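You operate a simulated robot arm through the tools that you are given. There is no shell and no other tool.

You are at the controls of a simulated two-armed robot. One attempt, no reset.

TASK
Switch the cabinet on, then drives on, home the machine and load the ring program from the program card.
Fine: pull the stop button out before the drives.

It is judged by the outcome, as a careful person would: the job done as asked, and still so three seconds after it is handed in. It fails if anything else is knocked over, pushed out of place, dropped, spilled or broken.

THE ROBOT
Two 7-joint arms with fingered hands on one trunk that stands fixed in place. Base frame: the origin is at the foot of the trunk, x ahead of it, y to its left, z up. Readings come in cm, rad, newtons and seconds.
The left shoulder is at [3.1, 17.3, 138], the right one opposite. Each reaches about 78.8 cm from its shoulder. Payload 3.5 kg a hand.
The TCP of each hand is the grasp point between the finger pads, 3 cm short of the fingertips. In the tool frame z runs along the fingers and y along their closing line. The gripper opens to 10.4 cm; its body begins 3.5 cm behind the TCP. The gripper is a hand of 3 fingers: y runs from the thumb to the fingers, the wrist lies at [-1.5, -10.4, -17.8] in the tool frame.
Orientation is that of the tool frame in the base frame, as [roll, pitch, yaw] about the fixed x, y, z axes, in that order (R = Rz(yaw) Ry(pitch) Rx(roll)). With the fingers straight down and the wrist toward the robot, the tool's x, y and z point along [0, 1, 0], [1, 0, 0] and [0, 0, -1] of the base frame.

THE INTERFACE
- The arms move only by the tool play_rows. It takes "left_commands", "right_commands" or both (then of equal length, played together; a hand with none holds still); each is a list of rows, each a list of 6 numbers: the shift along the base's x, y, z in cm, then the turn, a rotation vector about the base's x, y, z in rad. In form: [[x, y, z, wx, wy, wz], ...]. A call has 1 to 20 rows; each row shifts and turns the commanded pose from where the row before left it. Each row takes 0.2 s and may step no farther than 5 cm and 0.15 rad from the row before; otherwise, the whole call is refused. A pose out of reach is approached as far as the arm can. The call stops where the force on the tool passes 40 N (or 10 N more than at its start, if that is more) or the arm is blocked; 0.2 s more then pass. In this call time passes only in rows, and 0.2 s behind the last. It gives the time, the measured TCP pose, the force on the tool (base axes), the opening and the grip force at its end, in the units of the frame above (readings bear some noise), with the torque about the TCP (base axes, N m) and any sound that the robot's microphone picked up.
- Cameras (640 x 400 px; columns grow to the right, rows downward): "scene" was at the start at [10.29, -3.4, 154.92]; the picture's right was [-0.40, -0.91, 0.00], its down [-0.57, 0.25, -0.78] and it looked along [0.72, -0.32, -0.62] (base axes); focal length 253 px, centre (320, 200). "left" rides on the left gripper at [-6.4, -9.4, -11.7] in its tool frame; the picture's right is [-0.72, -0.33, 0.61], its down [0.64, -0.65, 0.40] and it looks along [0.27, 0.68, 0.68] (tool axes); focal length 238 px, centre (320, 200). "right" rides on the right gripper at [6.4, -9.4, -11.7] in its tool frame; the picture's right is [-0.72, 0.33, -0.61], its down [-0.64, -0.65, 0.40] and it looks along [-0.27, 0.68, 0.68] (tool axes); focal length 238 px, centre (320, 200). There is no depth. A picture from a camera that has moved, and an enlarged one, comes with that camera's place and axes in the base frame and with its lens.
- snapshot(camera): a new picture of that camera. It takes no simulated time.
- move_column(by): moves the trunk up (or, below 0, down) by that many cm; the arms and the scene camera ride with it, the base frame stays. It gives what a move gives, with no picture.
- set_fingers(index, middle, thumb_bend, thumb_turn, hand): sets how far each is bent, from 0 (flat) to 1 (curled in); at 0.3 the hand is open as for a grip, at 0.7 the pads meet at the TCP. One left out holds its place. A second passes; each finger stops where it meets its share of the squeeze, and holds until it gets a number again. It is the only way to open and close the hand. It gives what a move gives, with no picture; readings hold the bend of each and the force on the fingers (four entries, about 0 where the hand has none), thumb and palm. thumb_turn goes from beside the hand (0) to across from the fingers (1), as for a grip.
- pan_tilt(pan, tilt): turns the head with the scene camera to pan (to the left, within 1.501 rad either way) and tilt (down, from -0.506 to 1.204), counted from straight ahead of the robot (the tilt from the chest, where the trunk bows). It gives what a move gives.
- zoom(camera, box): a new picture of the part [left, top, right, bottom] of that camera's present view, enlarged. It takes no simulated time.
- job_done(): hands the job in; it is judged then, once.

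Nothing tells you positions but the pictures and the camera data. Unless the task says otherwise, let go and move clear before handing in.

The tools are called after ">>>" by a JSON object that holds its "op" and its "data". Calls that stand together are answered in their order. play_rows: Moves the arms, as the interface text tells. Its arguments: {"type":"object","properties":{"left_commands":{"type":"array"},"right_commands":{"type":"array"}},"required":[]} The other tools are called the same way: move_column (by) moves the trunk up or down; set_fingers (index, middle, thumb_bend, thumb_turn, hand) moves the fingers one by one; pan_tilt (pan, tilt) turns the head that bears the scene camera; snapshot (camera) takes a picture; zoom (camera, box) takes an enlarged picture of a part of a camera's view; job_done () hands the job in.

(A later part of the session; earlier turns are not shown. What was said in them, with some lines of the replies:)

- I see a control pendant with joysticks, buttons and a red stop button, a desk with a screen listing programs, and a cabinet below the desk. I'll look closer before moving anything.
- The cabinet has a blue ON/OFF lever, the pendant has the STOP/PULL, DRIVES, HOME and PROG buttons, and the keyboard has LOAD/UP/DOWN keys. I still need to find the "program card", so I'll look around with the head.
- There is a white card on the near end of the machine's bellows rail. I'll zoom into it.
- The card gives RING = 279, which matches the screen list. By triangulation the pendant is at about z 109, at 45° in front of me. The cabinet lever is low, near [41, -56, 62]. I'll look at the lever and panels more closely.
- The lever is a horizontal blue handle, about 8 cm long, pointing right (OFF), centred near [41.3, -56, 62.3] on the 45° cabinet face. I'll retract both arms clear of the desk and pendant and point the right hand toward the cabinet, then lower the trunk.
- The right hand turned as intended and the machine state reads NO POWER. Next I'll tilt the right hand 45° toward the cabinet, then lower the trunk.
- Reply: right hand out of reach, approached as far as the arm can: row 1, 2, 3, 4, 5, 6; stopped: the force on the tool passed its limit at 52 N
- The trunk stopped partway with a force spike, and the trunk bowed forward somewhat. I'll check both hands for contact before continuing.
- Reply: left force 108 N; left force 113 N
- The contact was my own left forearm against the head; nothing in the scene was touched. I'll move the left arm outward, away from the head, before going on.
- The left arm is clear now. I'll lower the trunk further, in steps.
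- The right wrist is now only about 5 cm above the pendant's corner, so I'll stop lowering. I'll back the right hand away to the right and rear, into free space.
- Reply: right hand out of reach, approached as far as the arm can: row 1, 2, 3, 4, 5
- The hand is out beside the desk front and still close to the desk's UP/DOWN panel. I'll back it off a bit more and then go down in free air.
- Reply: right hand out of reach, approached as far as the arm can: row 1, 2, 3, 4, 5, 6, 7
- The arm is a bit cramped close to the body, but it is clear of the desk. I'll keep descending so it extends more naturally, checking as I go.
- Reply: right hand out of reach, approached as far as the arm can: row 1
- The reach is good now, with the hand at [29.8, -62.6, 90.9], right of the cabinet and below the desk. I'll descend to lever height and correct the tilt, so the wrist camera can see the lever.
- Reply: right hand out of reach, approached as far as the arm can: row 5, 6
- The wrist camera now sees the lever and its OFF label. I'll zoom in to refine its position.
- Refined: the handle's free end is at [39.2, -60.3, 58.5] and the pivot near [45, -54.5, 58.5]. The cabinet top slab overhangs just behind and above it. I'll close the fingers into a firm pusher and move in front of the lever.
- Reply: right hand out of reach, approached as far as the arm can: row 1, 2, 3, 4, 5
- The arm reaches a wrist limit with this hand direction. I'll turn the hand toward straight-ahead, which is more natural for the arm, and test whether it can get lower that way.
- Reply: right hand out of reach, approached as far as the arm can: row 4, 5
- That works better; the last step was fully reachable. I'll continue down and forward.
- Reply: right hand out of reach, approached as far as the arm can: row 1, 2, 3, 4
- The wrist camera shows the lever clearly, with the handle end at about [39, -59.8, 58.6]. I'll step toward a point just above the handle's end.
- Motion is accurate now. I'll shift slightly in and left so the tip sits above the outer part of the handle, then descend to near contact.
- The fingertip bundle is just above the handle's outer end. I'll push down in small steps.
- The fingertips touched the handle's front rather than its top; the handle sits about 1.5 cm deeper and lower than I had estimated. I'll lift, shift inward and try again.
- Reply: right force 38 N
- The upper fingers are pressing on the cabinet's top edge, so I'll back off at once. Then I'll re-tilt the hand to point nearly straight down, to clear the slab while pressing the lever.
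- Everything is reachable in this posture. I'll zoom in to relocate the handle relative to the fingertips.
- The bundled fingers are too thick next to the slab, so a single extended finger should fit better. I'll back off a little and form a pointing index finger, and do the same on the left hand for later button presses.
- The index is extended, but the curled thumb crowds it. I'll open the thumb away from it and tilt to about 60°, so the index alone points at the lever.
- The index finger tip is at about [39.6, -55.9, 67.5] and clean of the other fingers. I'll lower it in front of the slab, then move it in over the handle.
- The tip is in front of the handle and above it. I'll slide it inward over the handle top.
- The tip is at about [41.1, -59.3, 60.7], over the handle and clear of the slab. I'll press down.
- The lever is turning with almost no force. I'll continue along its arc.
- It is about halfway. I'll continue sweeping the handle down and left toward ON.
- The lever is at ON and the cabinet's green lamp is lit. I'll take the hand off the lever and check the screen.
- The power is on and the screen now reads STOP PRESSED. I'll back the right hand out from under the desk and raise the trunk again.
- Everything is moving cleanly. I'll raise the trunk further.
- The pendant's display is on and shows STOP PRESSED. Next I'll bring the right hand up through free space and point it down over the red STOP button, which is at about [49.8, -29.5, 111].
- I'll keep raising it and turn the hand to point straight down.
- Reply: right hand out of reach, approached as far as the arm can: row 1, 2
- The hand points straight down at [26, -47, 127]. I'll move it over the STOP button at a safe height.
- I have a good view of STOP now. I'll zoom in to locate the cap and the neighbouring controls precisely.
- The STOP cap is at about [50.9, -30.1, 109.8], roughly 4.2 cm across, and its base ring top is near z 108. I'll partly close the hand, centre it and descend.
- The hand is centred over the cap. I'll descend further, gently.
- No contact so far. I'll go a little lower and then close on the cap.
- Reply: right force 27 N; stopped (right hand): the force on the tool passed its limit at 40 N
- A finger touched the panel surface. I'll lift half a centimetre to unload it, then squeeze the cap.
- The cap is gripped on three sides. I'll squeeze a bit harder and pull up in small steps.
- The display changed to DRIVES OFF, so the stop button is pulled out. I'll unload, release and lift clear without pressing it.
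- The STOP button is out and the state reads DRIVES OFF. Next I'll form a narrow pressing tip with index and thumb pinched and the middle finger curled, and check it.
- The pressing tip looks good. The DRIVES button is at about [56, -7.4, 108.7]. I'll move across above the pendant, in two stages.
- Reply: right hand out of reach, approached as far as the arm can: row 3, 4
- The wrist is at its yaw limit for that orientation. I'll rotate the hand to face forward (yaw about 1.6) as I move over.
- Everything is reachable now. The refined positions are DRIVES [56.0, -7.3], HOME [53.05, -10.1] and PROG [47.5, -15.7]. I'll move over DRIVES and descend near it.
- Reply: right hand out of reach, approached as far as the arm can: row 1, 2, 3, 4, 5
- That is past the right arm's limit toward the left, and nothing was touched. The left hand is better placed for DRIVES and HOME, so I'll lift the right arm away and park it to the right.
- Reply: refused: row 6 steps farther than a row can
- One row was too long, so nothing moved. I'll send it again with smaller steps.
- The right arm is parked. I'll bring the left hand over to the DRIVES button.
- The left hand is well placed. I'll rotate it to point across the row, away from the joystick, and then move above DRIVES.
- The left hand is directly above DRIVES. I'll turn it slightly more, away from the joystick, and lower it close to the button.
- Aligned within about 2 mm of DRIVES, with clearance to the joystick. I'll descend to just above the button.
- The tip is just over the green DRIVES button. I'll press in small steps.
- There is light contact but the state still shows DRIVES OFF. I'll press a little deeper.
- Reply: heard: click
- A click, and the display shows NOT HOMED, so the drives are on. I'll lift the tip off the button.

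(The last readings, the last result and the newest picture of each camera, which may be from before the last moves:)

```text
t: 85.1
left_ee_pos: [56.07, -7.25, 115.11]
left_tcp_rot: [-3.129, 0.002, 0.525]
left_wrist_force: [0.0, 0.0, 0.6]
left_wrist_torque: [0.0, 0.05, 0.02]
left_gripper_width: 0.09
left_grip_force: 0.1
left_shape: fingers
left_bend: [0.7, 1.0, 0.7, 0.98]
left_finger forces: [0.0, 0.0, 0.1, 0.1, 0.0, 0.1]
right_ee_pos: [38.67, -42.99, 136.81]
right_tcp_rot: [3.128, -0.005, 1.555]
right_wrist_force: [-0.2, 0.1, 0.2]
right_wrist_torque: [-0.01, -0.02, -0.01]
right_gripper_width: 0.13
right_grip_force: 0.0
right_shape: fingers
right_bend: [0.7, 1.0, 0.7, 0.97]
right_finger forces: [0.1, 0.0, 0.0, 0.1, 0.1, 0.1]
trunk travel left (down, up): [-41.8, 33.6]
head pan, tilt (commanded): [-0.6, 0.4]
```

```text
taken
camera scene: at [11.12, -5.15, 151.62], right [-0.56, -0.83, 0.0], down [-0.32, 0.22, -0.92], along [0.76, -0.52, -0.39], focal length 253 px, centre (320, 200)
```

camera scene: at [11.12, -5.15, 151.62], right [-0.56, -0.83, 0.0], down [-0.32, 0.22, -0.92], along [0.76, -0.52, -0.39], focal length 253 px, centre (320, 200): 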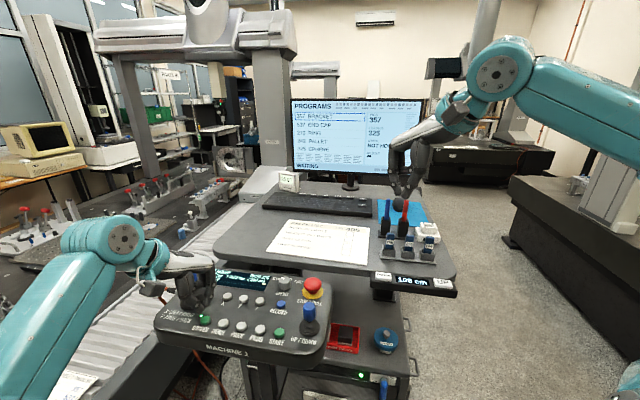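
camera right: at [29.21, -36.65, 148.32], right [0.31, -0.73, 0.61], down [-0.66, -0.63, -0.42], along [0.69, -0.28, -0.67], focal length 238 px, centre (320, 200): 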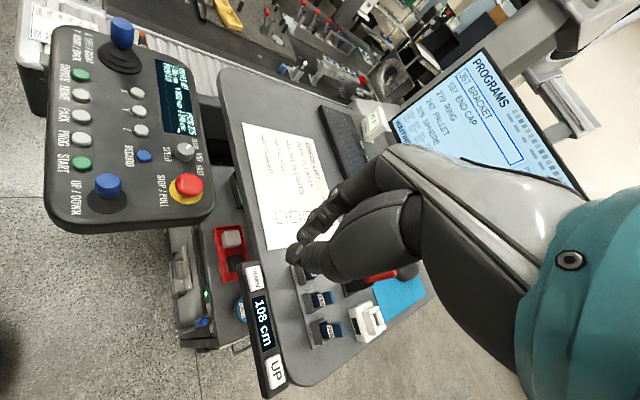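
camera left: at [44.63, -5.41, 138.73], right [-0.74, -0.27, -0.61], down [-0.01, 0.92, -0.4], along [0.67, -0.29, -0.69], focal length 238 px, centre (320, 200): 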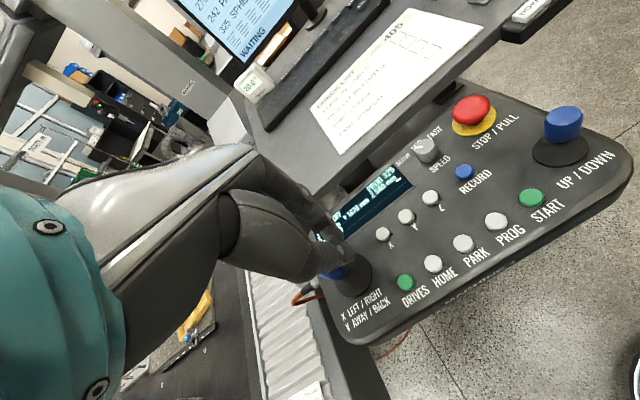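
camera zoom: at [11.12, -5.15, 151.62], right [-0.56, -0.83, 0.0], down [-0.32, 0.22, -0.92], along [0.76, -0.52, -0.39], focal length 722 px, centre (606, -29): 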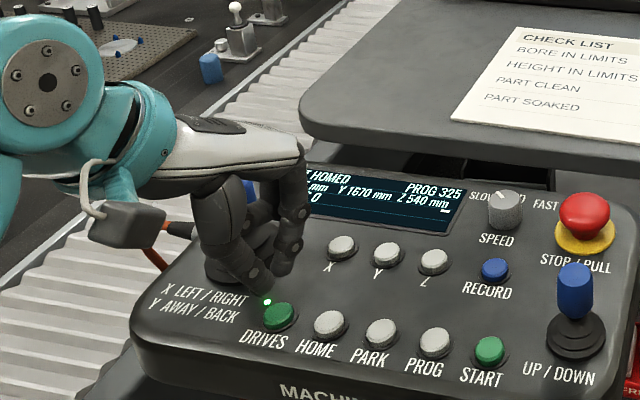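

The DRIVES lamp is lit. HOME is at [53.05, -10.1], so I'll shift over it and check alignment.

>>> {"op": "play_rows", "data": {"left_commands": [[-1.6, -1.25, 0, 0, 0, 0], [-1.6, -1.25, 0, 0, 0, 0], [0, 0, -1, 0, 0, 0], [0, 0, -1, 0, 0, 0]]}}

>>> {"op": "zoom", "data": {"camera": "left", "box": [240, 140, 520, 360]}}

>>> {"op": "zoom", "data": {"camera": "scene", "box": [130, 210, 310, 350]}}

```text
t: 86.1
left_ee_pos: [52.92, -9.91, 113.15]
left_tcp_rot: [-3.13, 0.0, 0.524]
left_wrist_force: [0.2, 0.0, -0.2]
left_wrist_torque: [0.0, -0.02, -0.01]
left_gripper_width: 0.08
left_grip_force: 0.0
left_shape: fingers
left_bend: [0.7, 1.0, 0.7, 0.98]
left_finger forces: [0.1, 0.0, 0.1, 0.0, 0.0, 0.1]
right_ee_pos: [38.76, -43.15, 136.78]
right_tcp_rot: [3.129, -0.005, 1.554]
right_wrist_force: [0.0, 0.2, -0.1]
right_wrist_torque: [-0.03, 0.0, -0.02]
right_gripper_width: 0.15
right_grip_force: 0.0
right_shape: fingers
right_bend: [0.7, 1.0, 0.7, 0.97]
right_finger forces: [0.0, 0.1, 0.0, 0.0, 0.0, 0.1]
trunk travel left (down, up): [-41.8, 33.6]
head pan, tilt (commanded): [-0.6, 0.4]
```

```text
1.82 times, centred on (380, 250) of left
camera zoom: at [42.69, -5.13, 125.02], right [-0.79, -0.07, -0.61], down [0.22, 0.89, -0.4], along [0.57, -0.45, -0.69], focal length 433 px, centre (211, 109)
```

zoom: 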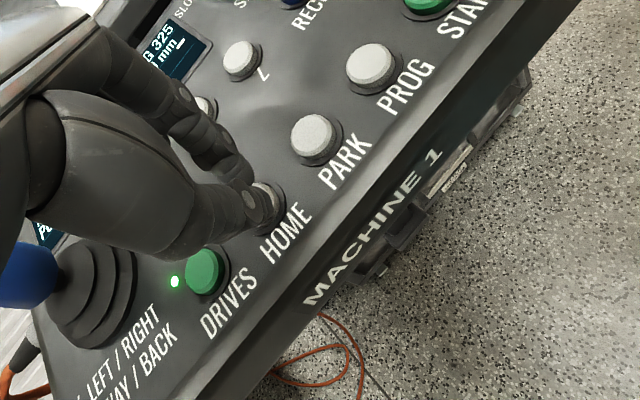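

```text
2.86 times, centred on (220, 280) of scene
camera zoom: at [11.1, -5.15, 151.62], right [-0.56, -0.83, 0.0], down [-0.32, 0.22, -0.92], along [0.76, -0.52, -0.39], focal length 722 px, centre (606, -29)
```

zoom: 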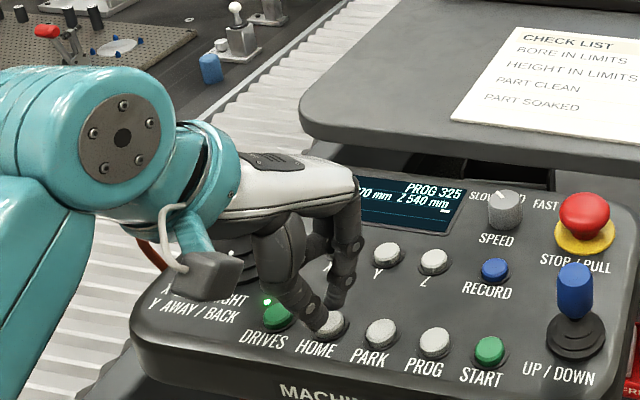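

The tip is over HOME. I'll press it until it clicks.

>>> {"op": "play_rows", "data": {"left_commands": [[0.1, 0, -0.8, 0, 0, 0], [0, 0, -0.4, 0, 0, 0], [0, 0, -0.3, 0, 0, 0], [0, 0, -0.25, 0, 0, 0]]}}

>>> {"op": "zoom", "data": {"camera": "scene", "box": [130, 210, 310, 350]}}

```text
t: 87.1
left_ee_pos: [52.91, -9.91, 111.43]
left_tcp_rot: [-3.133, 0.001, 0.525]
left_wrist_force: [0.5, -0.8, 4.0]
left_wrist_torque: [-0.05, 0.03, -0.01]
left_gripper_width: 0.1
left_grip_force: 1.8
left_shape: fingers
left_bend: [0.7, 1.0, 0.7, 0.98]
left_finger forces: [3.5, 0.0, 0.0, 0.0, 0.0, 0.0]
right_ee_pos: [38.53, -43.12, 136.74]
right_tcp_rot: [3.13, -0.006, 1.554]
right_wrist_force: [-0.6, 0.2, 0.7]
right_wrist_torque: [0.01, 0.02, 0.01]
right_gripper_width: 0.16
right_grip_force: 0.1
right_shape: fingers
right_bend: [0.7, 1.0, 0.7, 0.97]
right_finger forces: [0.0, 0.0, 0.0, 0.0, 0.1, 0.0]
trunk travel left (down, up): [-41.8, 33.6]
head pan, tilt (commanded): [-0.6, 0.4]
heard: click
```

```text
2.86 times, centred on (220, 280) of scene
camera zoom: at [11.08, -5.16, 151.63], right [-0.56, -0.83, 0.0], down [-0.32, 0.22, -0.92], along [0.76, -0.52, -0.39], focal length 722 px, centre (606, -29)
```

zoom: 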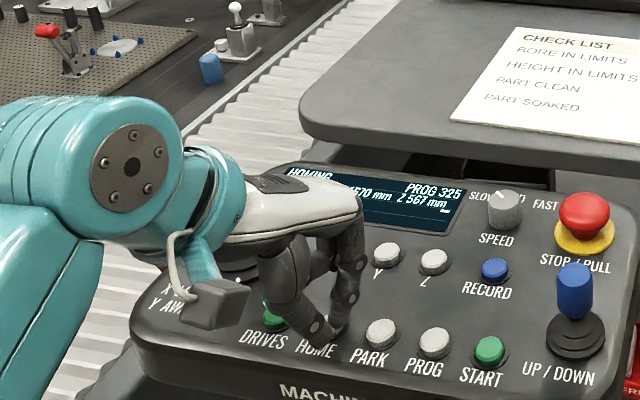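

The display shows HOMING and Z is rising. I'll lift off and watch the machine.

>>> {"op": "play_rows", "data": {"left_commands": [[0, 0, 1.5, 0, 0, 0], [0, 0, 2, 0, 0, 0], [0, 0, 2, 0, 0, 0], [0, 0, 2, 0, 0, 0], [0, 0, 0, 0, 0, 0], [0, 0, 0, 0, 0, 0]]}}

>>> {"op": "snapshot", "data": {"camera": "scene"}}

>>> {"op": "zoom", "data": {"camera": "scene", "box": [130, 210, 310, 350]}}

```text
t: 88.5
left_ee_pos: [53.15, -9.91, 118.93]
left_tcp_rot: [-3.13, 0.002, 0.525]
left_wrist_force: [-0.6, 0.0, 0.1]
left_wrist_torque: [-0.03, -0.02, -0.02]
left_gripper_width: 0.12
left_grip_force: 0.0
left_shape: fingers
left_bend: [0.7, 1.0, 0.7, 0.98]
left_finger forces: [0.0, 0.0, 0.1, 0.1, 0.0, 0.0]
right_ee_pos: [38.53, -43.06, 136.74]
right_tcp_rot: [3.128, -0.006, 1.554]
right_wrist_force: [0.8, -0.3, -0.5]
right_wrist_torque: [-0.02, -0.02, -0.02]
right_gripper_width: 0.15
right_grip_force: 0.0
right_shape: fingers
right_bend: [0.7, 1.0, 0.7, 0.97]
right_finger forces: [0.0, 0.1, 0.0, 0.0, 0.1, 0.0]
trunk travel left (down, up): [-41.8, 33.6]
head pan, tilt (commanded): [-0.6, 0.4]
```

```text
taken
camera scene: at [11.1, -5.16, 151.62], right [-0.56, -0.83, 0.0], down [-0.32, 0.22, -0.92], along [0.76, -0.52, -0.39], focal length 253 px, centre (320, 200)
```

scene: 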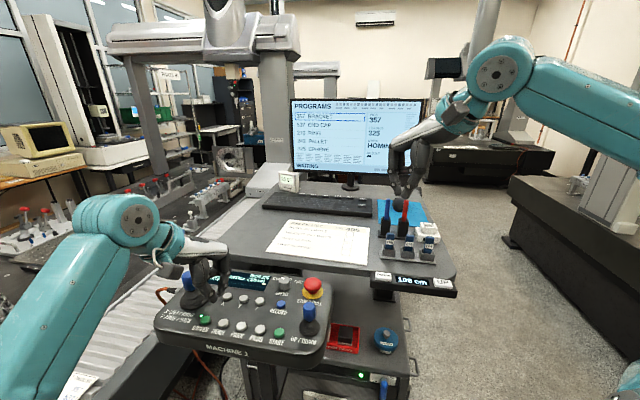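

```text
2.86 times, centred on (220, 280) of scene
camera zoom: at [11.1, -5.16, 151.62], right [-0.56, -0.83, 0.0], down [-0.32, 0.22, -0.92], along [0.76, -0.52, -0.39], focal length 722 px, centre (606, -29)
```

zoom: 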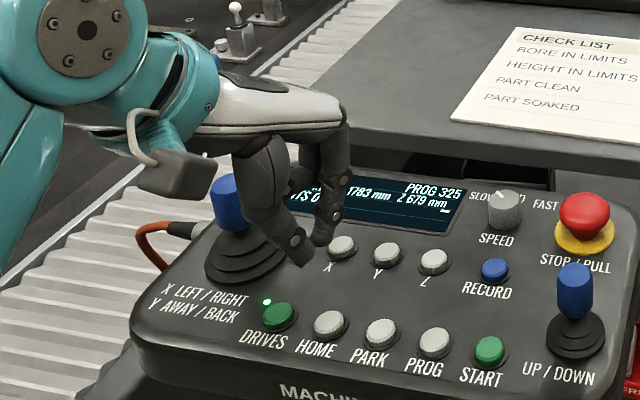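

The bridge is moving away from me. I'll hold still until homing finishes.

>>> {"op": "play_rows", "data": {"left_commands": [[0, 0, 0, 0, 0, 0], [0, 0, 0, 0, 0, 0], [0, 0, 0, 0, 0, 0], [0, 0, 0, 0, 0, 0], [0, 0, 0, 0, 0, 0], [0, 0, 0, 0, 0, 0], [0, 0, 0, 0, 0, 0], [0, 0, 0, 0, 0, 0], [0, 0, 0, 0, 0, 0], [0, 0, 0, 0, 0, 0], [0, 0, 0, 0, 0, 0], [0, 0, 0, 0, 0, 0], [0, 0, 0, 0, 0, 0], [0, 0, 0, 0, 0, 0], [0, 0, 0, 0, 0, 0]]}}

>>> {"op": "snapshot", "data": {"camera": "scene"}}

>>> {"op": "zoom", "data": {"camera": "scene", "box": [280, 90, 430, 180]}}

>>> {"op": "zoom", "data": {"camera": "scene", "box": [130, 210, 310, 350]}}

```text
t: 91.7
left_ee_pos: [53.16, -9.87, 118.8]
left_tcp_rot: [-3.131, 0.002, 0.525]
left_wrist_force: [0.8, -0.3, 0.1]
left_wrist_torque: [0.03, 0.0, 0.0]
left_gripper_width: 0.11
left_grip_force: 0.0
left_shape: fingers
left_bend: [0.7, 1.0, 0.7, 0.98]
left_finger forces: [0.1, 0.0, 0.1, 0.0, 0.1, 0.0]
right_ee_pos: [38.64, -43.14, 136.72]
right_tcp_rot: [3.13, -0.006, 1.556]
right_wrist_force: [-0.1, 0.8, 0.5]
right_wrist_torque: [0.01, 0.02, -0.03]
right_gripper_width: 0.15
right_grip_force: 0.0
right_shape: fingers
right_bend: [0.7, 1.0, 0.7, 0.97]
right_finger forces: [0.1, 0.0, 0.0, 0.1, 0.0, 0.0]
trunk travel left (down, up): [-41.8, 33.6]
head pan, tilt (commanded): [-0.6, 0.4]
```

```text
taken
camera scene: at [11.11, -5.15, 151.62], right [-0.56, -0.83, 0.0], down [-0.32, 0.22, -0.92], along [0.76, -0.52, -0.39], focal length 253 px, centre (320, 200)
```

scene: 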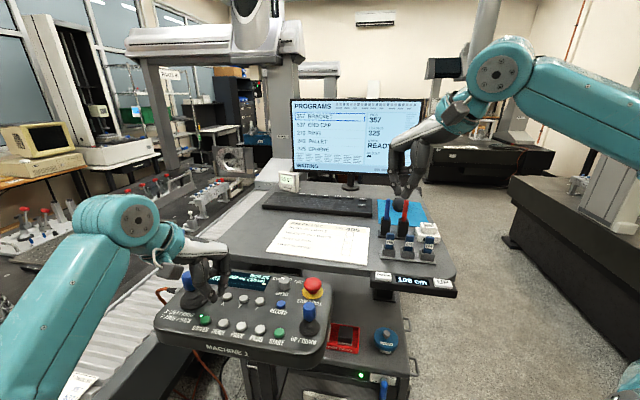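

```text
4.27 times, centred on (355, 135) of scene
camera zoom: at [11.11, -5.15, 151.62], right [-0.56, -0.83, 0.0], down [-0.32, 0.22, -0.92], along [0.76, -0.52, -0.39], focal length 1079 px, centre (171, 477)
```

zoom: 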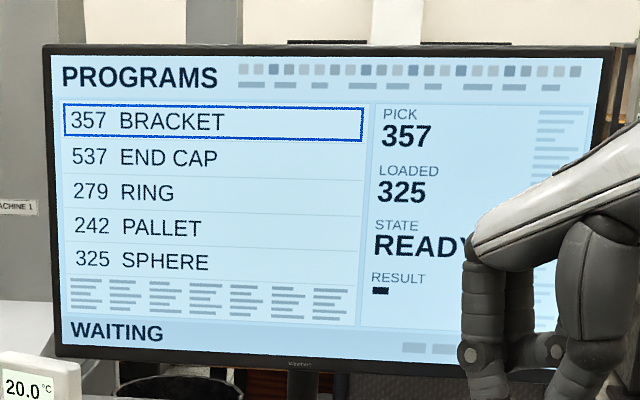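

```text
2.86 times, centred on (220, 280) of scene
camera zoom: at [11.11, -5.15, 151.62], right [-0.56, -0.83, 0.0], down [-0.32, 0.22, -0.92], along [0.76, -0.52, -0.39], focal length 722 px, centre (606, -29)
```

zoom: 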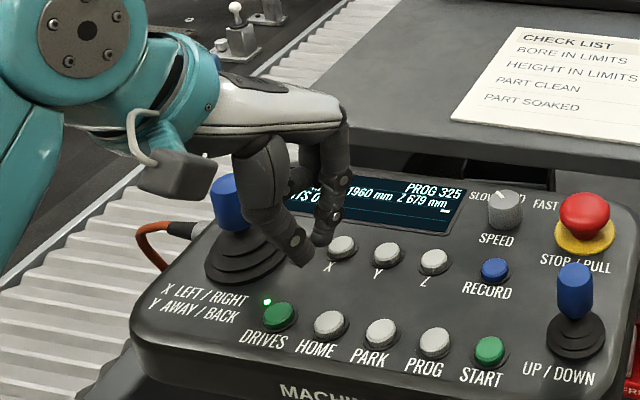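

Homing is complete and the state is READY. Next I'll move over PROG and press it once to see what it does.

>>> {"op": "play_rows", "data": {"left_commands": [[-1.9, -1.85, 0, 0, 0, 0], [-1.9, -1.85, 0, 0, 0, 0], [-1.9, -1.85, -1, 0, 0, 0], [0, 0, -2, 0, 0, 0]]}}

>>> {"op": "zoom", "data": {"camera": "left", "box": [240, 140, 520, 360]}}

>>> {"op": "zoom", "data": {"camera": "scene", "box": [160, 210, 340, 350]}}

```text
t: 92.7
left_ee_pos: [47.33, -15.43, 115.85]
left_tcp_rot: [-3.131, 0.0, 0.525]
left_wrist_force: [0.5, 0.4, -1.1]
left_wrist_torque: [0.0, -0.03, 0.0]
left_gripper_width: 0.13
left_grip_force: 0.1
left_shape: fingers
left_bend: [0.7, 1.0, 0.7, 0.98]
left_finger forces: [0.0, 0.0, 0.0, 0.0, 0.0, 0.0]
right_ee_pos: [38.71, -43.03, 136.73]
right_tcp_rot: [3.129, -0.006, 1.554]
right_wrist_force: [0.2, -0.4, 0.0]
right_wrist_torque: [0.0, -0.01, 0.0]
right_gripper_width: 0.16
right_grip_force: 0.0
right_shape: fingers
right_bend: [0.7, 1.0, 0.7, 0.97]
right_finger forces: [0.1, 0.0, 0.0, 0.1, 0.0, 0.0]
trunk travel left (down, up): [-41.8, 33.6]
head pan, tilt (commanded): [-0.6, 0.4]
```

```text
1.82 times, centred on (380, 250) of left
camera zoom: at [37.07, -10.68, 127.67], right [-0.79, -0.07, -0.61], down [0.22, 0.89, -0.4], along [0.57, -0.45, -0.69], focal length 433 px, centre (211, 109)
```

zoom: 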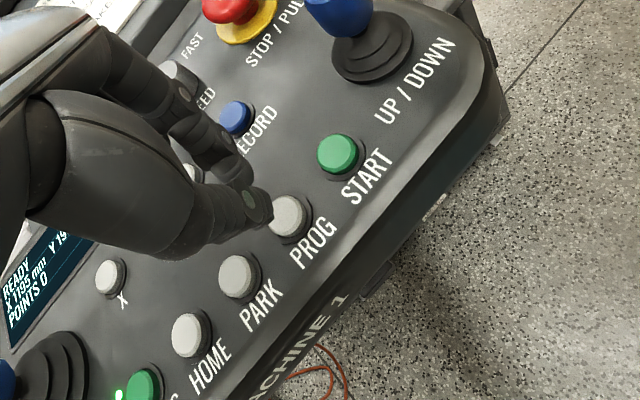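

```text
2.86 times, centred on (250, 280) of scene
camera zoom: at [11.15, -5.11, 151.62], right [-0.56, -0.83, 0.0], down [-0.32, 0.22, -0.92], along [0.76, -0.52, -0.39], focal length 722 px, centre (520, -29)
```

zoom: 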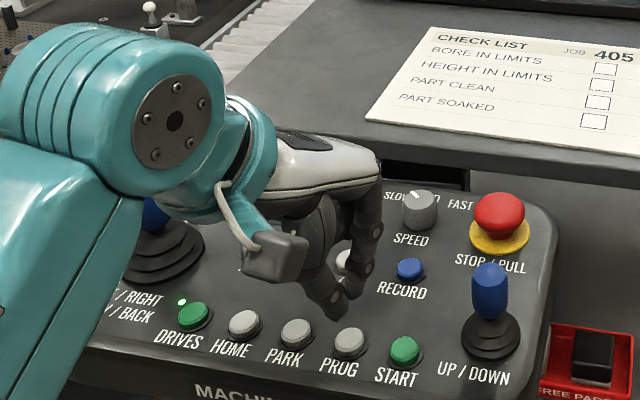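

The tip is aligned over PROG. I'll press it once.

>>> {"op": "play_rows", "data": {"left_commands": [[0, -0.1, -1.5, 0, 0, 0], [0, 0, -1.5, 0, 0, 0], [0, 0, -0.6, 0, 0, 0], [0, 0, -0.3, 0, 0, 0], [0, 0, -0.3, 0, 0, 0]]}}

>>> {"op": "zoom", "data": {"camera": "scene", "box": [280, 90, 430, 180]}}

>>> {"op": "zoom", "data": {"camera": "left", "box": [200, 200, 360, 360]}}

```text
t: 93.9
left_ee_pos: [47.37, -15.6, 111.74]
left_tcp_rot: [-3.13, -0.001, 0.526]
left_wrist_force: [0.3, -0.4, 1.8]
left_wrist_torque: [-0.02, -0.01, 0.02]
left_gripper_width: 0.11
left_grip_force: 0.7
left_shape: fingers
left_bend: [0.7, 1.0, 0.7, 0.98]
left_finger forces: [1.4, 0.0, 0.0, 0.0, 0.1, 0.0]
right_ee_pos: [38.65, -43.08, 136.78]
right_tcp_rot: [3.128, -0.003, 1.555]
right_wrist_force: [0.5, 0.1, 0.2]
right_wrist_torque: [-0.01, 0.03, 0.02]
right_gripper_width: 0.17
right_grip_force: 0.1
right_shape: fingers
right_bend: [0.7, 1.0, 0.7, 0.97]
right_finger forces: [0.0, 0.1, 0.0, 0.1, 0.0, 0.0]
trunk travel left (down, up): [-41.8, 33.6]
head pan, tilt (commanded): [-0.6, 0.4]
```

```text
4.27 times, centred on (355, 135) of scene
camera zoom: at [11.1, -5.15, 151.62], right [-0.56, -0.83, 0.0], down [-0.32, 0.22, -0.92], along [0.76, -0.52, -0.39], focal length 1079 px, centre (171, 477)
```

zoom: 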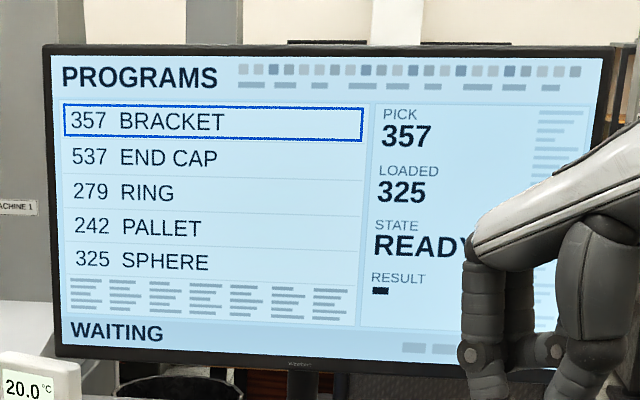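

```text
2.50 times, centred on (280, 280) of left
camera zoom: at [37.04, -10.84, 123.5], right [-0.79, -0.07, -0.61], down [0.22, 0.89, -0.4], along [0.57, -0.45, -0.69], focal length 596 px, centre (420, 0)
```

zoom: 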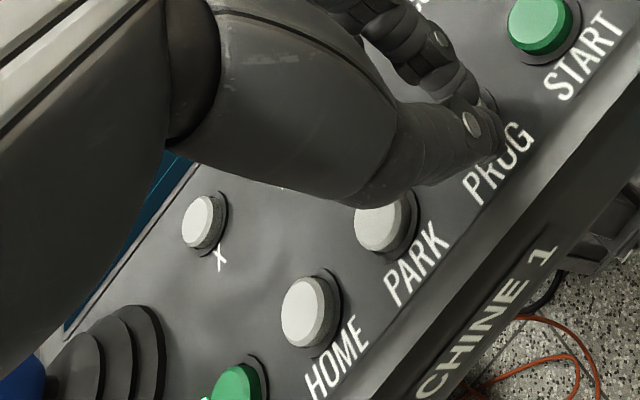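

Only light contact so far. I'll press slightly deeper until it clicks.

>>> {"op": "play_rows", "data": {"left_commands": [[0, 0, -0.3, 0, 0, 0]]}}

>>> {"op": "zoom", "data": {"camera": "scene", "box": [280, 90, 430, 180]}}

>>> {"op": "zoom", "data": {"camera": "scene", "box": [160, 210, 340, 350]}}

```text
t: 94.3
left_ee_pos: [47.32, -15.6, 111.49]
left_tcp_rot: [-3.134, 0.0, 0.526]
left_wrist_force: [1.5, -0.9, 5.0]
left_wrist_torque: [-0.05, -0.03, 0.01]
left_gripper_width: 0.08
left_grip_force: 2.6
left_shape: fingers
left_bend: [0.7, 1.0, 0.7, 0.98]
left_finger forces: [5.0, 0.1, 0.0, 0.1, 0.1, 0.0]
right_ee_pos: [38.65, -43.13, 136.71]
right_tcp_rot: [3.129, -0.004, 1.557]
right_wrist_force: [-0.2, -0.3, 0.0]
right_wrist_torque: [0.04, 0.0, -0.04]
right_gripper_width: 0.12
right_grip_force: 0.1
right_shape: fingers
right_bend: [0.7, 1.0, 0.7, 0.97]
right_finger forces: [0.0, 0.1, 0.0, 0.0, 0.0, 0.1]
trunk travel left (down, up): [-41.8, 33.6]
head pan, tilt (commanded): [-0.6, 0.4]
heard: click
```

```text
4.27 times, centred on (355, 135) of scene
camera zoom: at [11.08, -5.15, 151.63], right [-0.56, -0.83, 0.0], down [-0.32, 0.22, -0.92], along [0.76, -0.52, -0.39], focal length 1079 px, centre (171, 477)
```

zoom: 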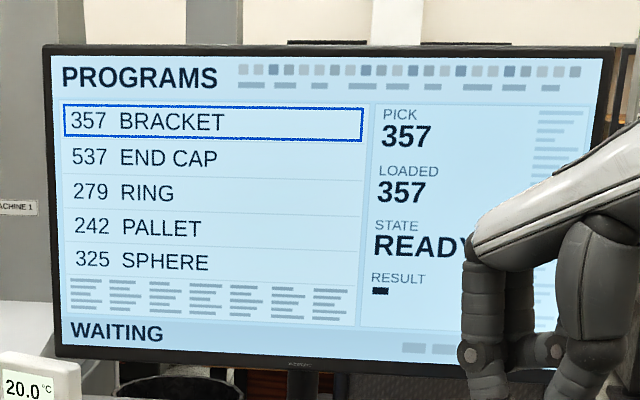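

```text
2.86 times, centred on (250, 280) of scene
camera zoom: at [11.08, -5.15, 151.63], right [-0.56, -0.83, 0.0], down [-0.32, 0.22, -0.92], along [0.76, -0.52, -0.39], focal length 722 px, centre (520, -29)
```

zoom: 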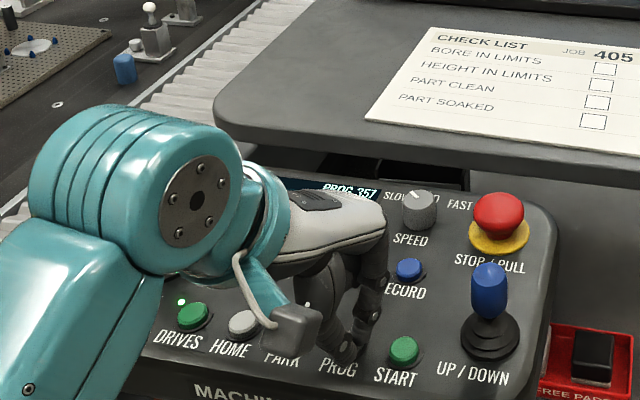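

LOADED changed from 325 to 357; PROG either steps the list or loads the pick. I'll release and press again to see which.

>>> {"op": "play_rows", "data": {"left_commands": [[0, 0, 0.6, 0, 0, 0], [0, 0, 0.6, 0, 0, 0], [0, 0, 0, 0, 0, 0]]}}

>>> {"op": "play_rows", "data": {"left_commands": [[0, 0, -0.5, 0, 0, 0], [0, 0, -0.5, 0, 0, 0], [0, 0, -0.25, 0, 0, 0]]}}

>>> {"op": "zoom", "data": {"camera": "scene", "box": [280, 90, 430, 180]}}

```text
t: 95.1
left_ee_pos: [47.41, -15.75, 112.48]
left_tcp_rot: [-3.129, 0.002, 0.525]
left_wrist_force: [-0.1, -0.1, -0.2]
left_wrist_torque: [0.01, 0.0, -0.01]
left_gripper_width: 0.1
left_grip_force: 0.1
left_shape: fingers
left_bend: [0.7, 1.0, 0.7, 0.98]
left_finger forces: [0.0, 0.1, 0.0, 0.0, 0.0, 0.0]
right_ee_pos: [38.59, -43.02, 136.78]
right_tcp_rot: [3.13, -0.005, 1.554]
right_wrist_force: [0.4, 0.7, 0.1]
right_wrist_torque: [0.01, 0.01, 0.0]
right_gripper_width: 0.14
right_grip_force: 0.1
right_shape: fingers
right_bend: [0.7, 1.0, 0.7, 0.97]
right_finger forces: [0.0, 0.0, 0.0, 0.1, 0.1, 0.0]
trunk travel left (down, up): [-41.8, 33.6]
head pan, tilt (commanded): [-0.6, 0.4]
```

```text
t: 95.9
left_ee_pos: [47.26, -15.65, 111.5]
left_tcp_rot: [-3.133, 0.001, 0.525]
left_wrist_force: [1.4, -0.9, 7.3]
left_wrist_torque: [-0.08, -0.02, 0.01]
left_gripper_width: 0.1
left_grip_force: 3.5
left_shape: fingers
left_bend: [0.7, 1.0, 0.7, 0.98]
left_finger forces: [7.4, 0.0, 0.0, 0.1, 0.0, 0.0]
right_ee_pos: [38.63, -43.07, 136.77]
right_tcp_rot: [3.129, -0.007, 1.556]
right_wrist_force: [0.5, -0.1, -0.3]
right_wrist_torque: [-0.01, 0.01, 0.01]
right_gripper_width: 0.16
right_grip_force: 0.0
right_shape: fingers
right_bend: [0.7, 1.0, 0.7, 0.97]
right_finger forces: [0.0, 0.1, 0.1, 0.2, 0.1, 0.1]
trunk travel left (down, up): [-41.8, 33.6]
head pan, tilt (commanded): [-0.6, 0.4]
heard: click
```

```text
4.27 times, centred on (355, 135) of scene
camera zoom: at [11.08, -5.15, 151.63], right [-0.56, -0.83, 0.0], down [-0.32, 0.22, -0.92], along [0.76, -0.52, -0.39], focal length 1079 px, centre (171, 477)
```

zoom: 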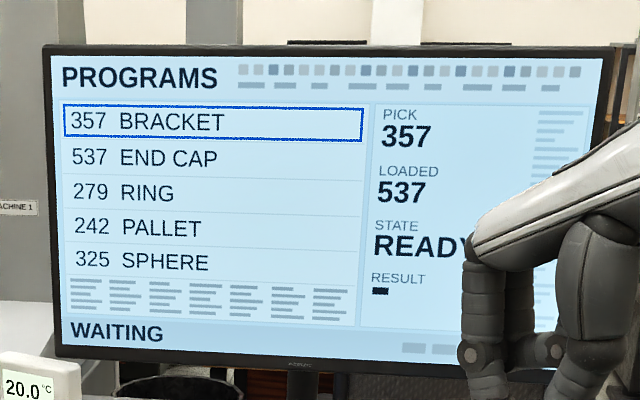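

PROG steps the loaded program through the list, and it now shows 537. One more press should load 279 RING.

>>> {"op": "play_rows", "data": {"left_commands": [[0, 0, 0.6, 0, 0, 0], [0, 0, 0.6, 0, 0, 0], [0, 0, 0, 0, 0, 0]]}}

>>> {"op": "play_rows", "data": {"left_commands": [[0, 0, -0.5, 0, 0, 0], [0, 0, -0.5, 0, 0, 0], [0, 0, -0.25, 0, 0, 0]]}}

>>> {"op": "zoom", "data": {"camera": "scene", "box": [280, 90, 430, 180]}}

```text
t: 96.7
left_ee_pos: [47.26, -15.53, 112.53]
left_tcp_rot: [-3.129, 0.002, 0.525]
left_wrist_force: [-0.8, 0.0, 0.8]
left_wrist_torque: [0.0, -0.02, 0.01]
left_gripper_width: 0.15
left_grip_force: 0.0
left_shape: fingers
left_bend: [0.7, 1.0, 0.7, 0.98]
left_finger forces: [0.0, 0.0, 0.0, 0.0, 0.0, 0.1]
right_ee_pos: [38.7, -43.07, 136.75]
right_tcp_rot: [3.131, -0.005, 1.555]
right_wrist_force: [-0.1, -1.2, -0.1]
right_wrist_torque: [-0.01, 0.0, -0.02]
right_gripper_width: 0.11
right_grip_force: 0.1
right_shape: fingers
right_bend: [0.7, 1.0, 0.7, 0.97]
right_finger forces: [0.1, 0.0, 0.1, 0.1, 0.0, 0.1]
trunk travel left (down, up): [-41.8, 33.6]
head pan, tilt (commanded): [-0.6, 0.4]
```

```text
t: 97.5
left_ee_pos: [47.36, -15.65, 111.4]
left_tcp_rot: [-3.135, 0.001, 0.526]
left_wrist_force: [1.6, -0.7, 6.7]
left_wrist_torque: [-0.13, -0.01, 0.01]
left_gripper_width: 0.13
left_grip_force: 2.9
left_shape: fingers
left_bend: [0.7, 1.0, 0.7, 0.98]
left_finger forces: [6.2, 0.1, 0.1, 0.0, 0.0, 0.0]
right_ee_pos: [38.52, -43.21, 136.78]
right_tcp_rot: [3.128, -0.006, 1.555]
right_wrist_force: [0.4, 0.7, 0.4]
right_wrist_torque: [0.01, -0.01, -0.01]
right_gripper_width: 0.13
right_grip_force: 0.0
right_shape: fingers
right_bend: [0.7, 1.0, 0.7, 0.97]
right_finger forces: [0.0, 0.0, 0.0, 0.1, 0.0, 0.0]
trunk travel left (down, up): [-41.8, 33.6]
head pan, tilt (commanded): [-0.6, 0.4]
heard: click
```

```text
4.27 times, centred on (355, 135) of scene
camera zoom: at [11.07, -5.15, 151.63], right [-0.56, -0.83, 0.0], down [-0.32, 0.22, -0.92], along [0.76, -0.52, -0.39], focal length 1079 px, centre (171, 477)
```

zoom: 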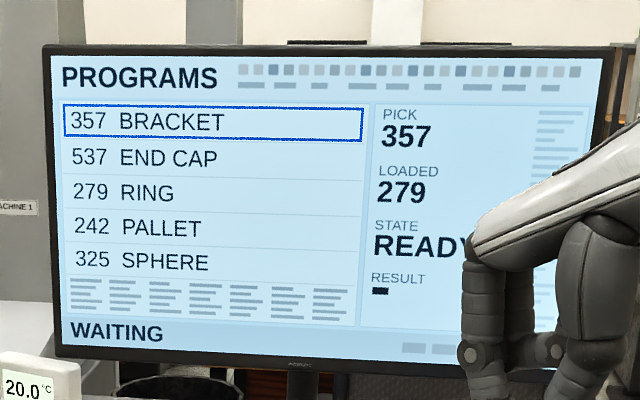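

LOADED now shows 279, which is RING on the card, and the state is READY. I'll lift the left hand straight up and retract it clear.

>>> {"op": "play_rows", "data": {"left_commands": [[0, 0, 1.5, 0, 0, 0], [0, 0, 3, 0, 0, 0], [0, 0, 4, 0, 0, 0], [0, 0, 4, 0, 0, 0], [0, 0, 4, 0, 0, 0], [-0.5, 3, 3, 0, 0, 0.1], [-0.5, 4, 2, 0, 0, 0.12], [-1, 4, 1, 0, 0, 0.12], [-1, 4, 0.5, 0, 0, 0.12], [-1, 4, 0, 0, 0, 0.12], [-1, 4, 0, 0, 0, 0.12], [-1, 4, 0, 0, 0, 0.12], [-1, 4, 0, 0, 0, 0.12]]}}

>>> {"op": "snapshot", "data": {"camera": "scene"}}

>>> {"op": "zoom", "data": {"camera": "scene", "box": [140, 230, 350, 360]}}

>>> {"op": "zoom", "data": {"camera": "scene", "box": [280, 90, 430, 180]}}

```text
t: 100.3
left_ee_pos: [40.27, 15.62, 134.46]
left_tcp_rot: [-3.132, 0.001, 1.469]
left_wrist_force: [-0.1, -0.4, -0.3]
left_wrist_torque: [-0.01, 0.01, 0.01]
left_gripper_width: 0.1
left_grip_force: 0.1
left_shape: fingers
left_bend: [0.7, 1.0, 0.7, 0.98]
left_finger forces: [0.0, 0.1, 0.0, 0.0, 0.0, 0.0]
right_ee_pos: [38.58, -42.96, 136.85]
right_tcp_rot: [3.129, -0.005, 1.555]
right_wrist_force: [-0.3, 1.0, -0.2]
right_wrist_torque: [0.02, -0.01, -0.01]
right_gripper_width: 0.15
right_grip_force: 0.0
right_shape: fingers
right_bend: [0.7, 1.0, 0.7, 0.97]
right_finger forces: [0.0, 0.1, 0.0, 0.1, 0.0, 0.0]
trunk travel left (down, up): [-41.8, 33.6]
head pan, tilt (commanded): [-0.6, 0.4]
```

```text
taken
camera scene: at [11.03, -5.03, 151.63], right [-0.56, -0.83, 0.0], down [-0.32, 0.22, -0.92], along [0.76, -0.52, -0.39], focal length 253 px, centre (320, 200)
```

scene: 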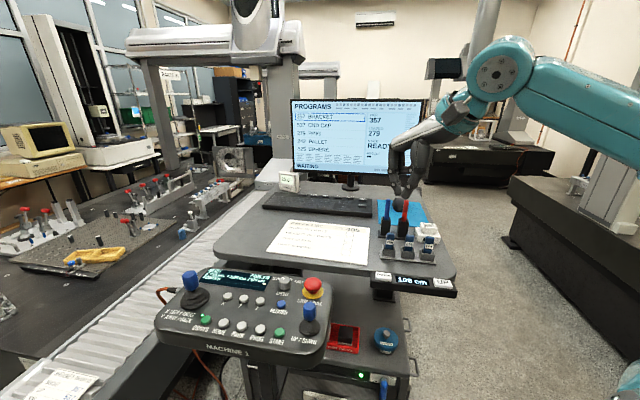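

```text
3.05 times, centred on (245, 295) of scene
camera zoom: at [11.03, -5.03, 151.63], right [-0.56, -0.83, 0.0], down [-0.32, 0.22, -0.92], along [0.76, -0.52, -0.39], focal length 770 px, centre (549, -90)
```

zoom: 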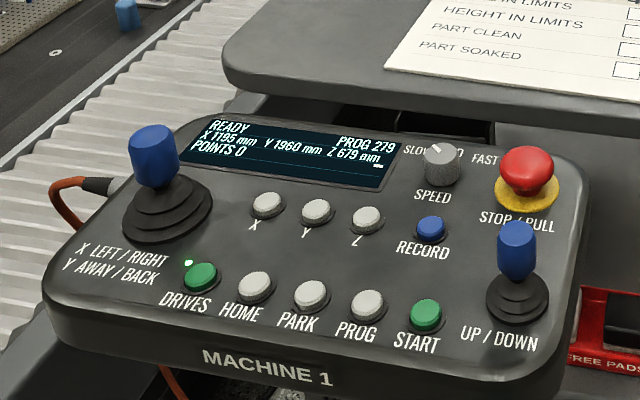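

```text
4.27 times, centred on (355, 135) of scene
camera zoom: at [11.03, -5.03, 151.63], right [-0.56, -0.83, 0.0], down [-0.32, 0.22, -0.92], along [0.76, -0.52, -0.39], focal length 1079 px, centre (171, 477)
```

zoom: 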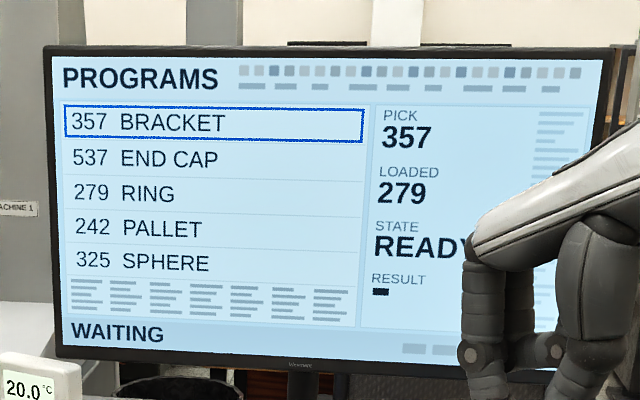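

The pendant shows READY and PROG 279, the drives lamp is on and STOP is out. A final check of the card and the cabinet before handing in.

>>> {"op": "pan_tilt", "data": {"pan": -0.3, "tilt": 0.9}}

>>> {"op": "snapshot", "data": {"camera": "scene"}}

>>> {"op": "zoom", "data": {"camera": "left", "box": [260, 120, 420, 260]}}

>>> {"op": "snapshot", "data": {"camera": "left"}}

```text
t: 101.2
left_ee_pos: [40.38, 15.45, 134.41]
left_tcp_rot: [-3.131, 0.002, 1.466]
left_wrist_force: [0.6, 0.2, -0.7]
left_wrist_torque: [-0.02, -0.02, -0.03]
left_gripper_width: 0.11
left_grip_force: 0.1
left_shape: fingers
left_bend: [0.7, 1.0, 0.7, 0.98]
left_finger forces: [0.0, 0.0, 0.0, 0.0, 0.0, 0.0]
right_ee_pos: [38.58, -43.0, 136.68]
right_tcp_rot: [3.13, -0.006, 1.555]
right_wrist_force: [0.2, 0.1, -0.3]
right_wrist_torque: [-0.01, 0.0, -0.01]
right_gripper_width: 0.16
right_grip_force: 0.0
right_shape: fingers
right_bend: [0.7, 1.0, 0.7, 0.97]
right_finger forces: [0.0, 0.0, 0.0, 0.0, 0.0, 0.1]
trunk travel left (down, up): [-41.8, 33.6]
head pan, tilt (commanded): [-0.3, 0.901]
```

```text
taken
camera scene: at [10.67, -2.14, 147.33], right [-0.3, -0.96, 0.0], down [-0.75, 0.23, -0.62], along [0.59, -0.18, -0.78], focal length 253 px, centre (320, 200)
```

scene: 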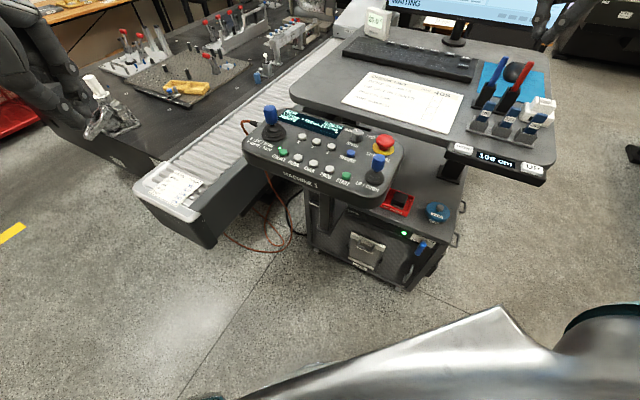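

```text
2.86 times, centred on (340, 190) of left
camera zoom: at [30.39, 10.05, 146.23], right [-0.41, -0.68, -0.61], down [-0.59, 0.71, -0.4], along [0.7, 0.19, -0.69], focal length 681 px, centre (263, 229)
```

zoom: 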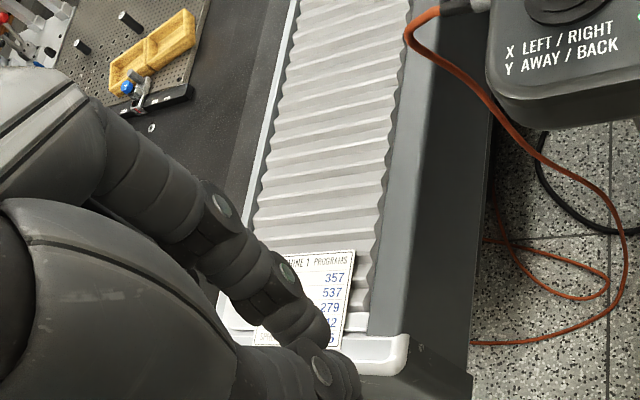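

```text
taken
camera left: at [30.39, 10.05, 146.23], right [-0.41, -0.68, -0.61], down [-0.59, 0.71, -0.4], along [0.7, 0.19, -0.69], focal length 238 px, centre (320, 200)
```

left: 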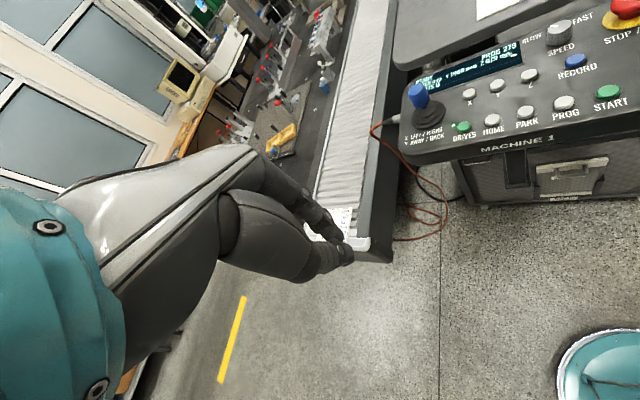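

>>> {"op": "zoom", "data": {"camera": "scene", "box": [130, 150, 220, 220]}}

>>> {"op": "zoom", "data": {"camera": "scene", "box": [300, 170, 470, 300]}}

>>> {"op": "zoom", "data": {"camera": "scene", "box": [420, 0, 600, 190]}}

```text
5.71 times, centred on (175, 185) of scene
camera zoom: at [10.67, -2.14, 147.33], right [-0.3, -0.96, 0.0], down [-0.75, 0.23, -0.62], along [0.59, -0.18, -0.78], focal length 1445 px, centre (1149, 286)
```

zoom: 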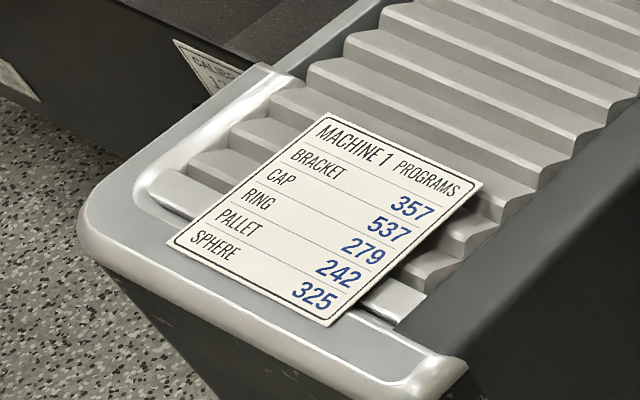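

```text
3.08 times, centred on (385, 235) of scene
camera zoom: at [10.67, -2.14, 147.33], right [-0.3, -0.96, 0.0], down [-0.75, 0.23, -0.62], along [0.59, -0.18, -0.78], focal length 778 px, centre (120, 92)
```

zoom: 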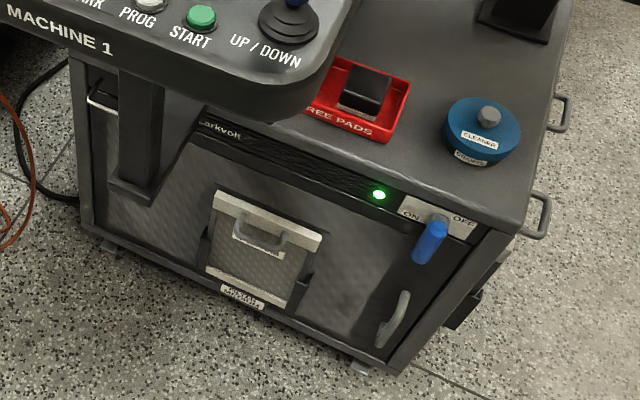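

```text
2.11 times, centred on (510, 95) of scene
camera zoom: at [10.67, -2.14, 147.33], right [-0.3, -0.96, 0.0], down [-0.75, 0.23, -0.62], along [0.59, -0.18, -0.78], focal length 532 px, centre (-80, 421)
```

zoom: 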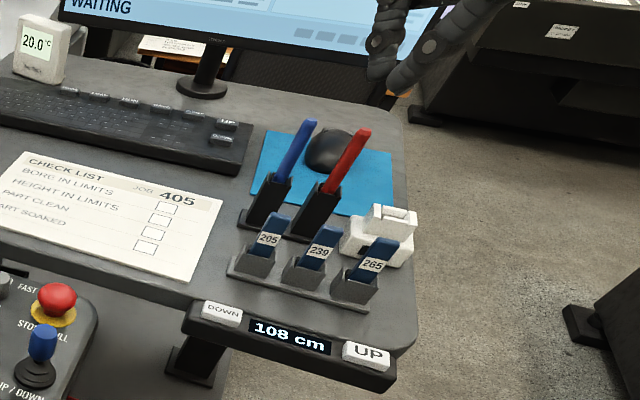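

The card lists RING as 279, matching the loaded program. The cabinet lamp is on with the lever at ON, the desk is still at 108 cm, nothing has been displaced, and both hands are clear. I'm handing the job in.

>>> {"op": "job_done", "data": {}}

```text
The job is handed in.
```

The job is done and handed in. The machine is powered, the drives are on, it is homed, and program 279 (RING on the program card) is loaded.

- **Cabinet:** I turned the lever to ON, and the green lamp is lit.
- **Stop button:** I pulled it out before switching the drives on.
- **Drives:** They came on with a click and the lamp beside the button is lit.
- **Homing:** The pendant went through HOMING to READY.
- **Program:** The PROG button steps through the list, so I pressed it three times, from 325 through 357 and 537 to 279. I did not start the program.

The PICK field on the screen still shows 357; only the loaded program changed.

My fingers pressed on the cabinet's top edge once while I was working the lever, and on the pendant panel while I was gripping the stop button. Both stayed at or under the 40 N limit. In a final look the card, pads, cleaner and desk items were all in place, and the desk was still at 108 cm. Both hands are clear of the equipment.
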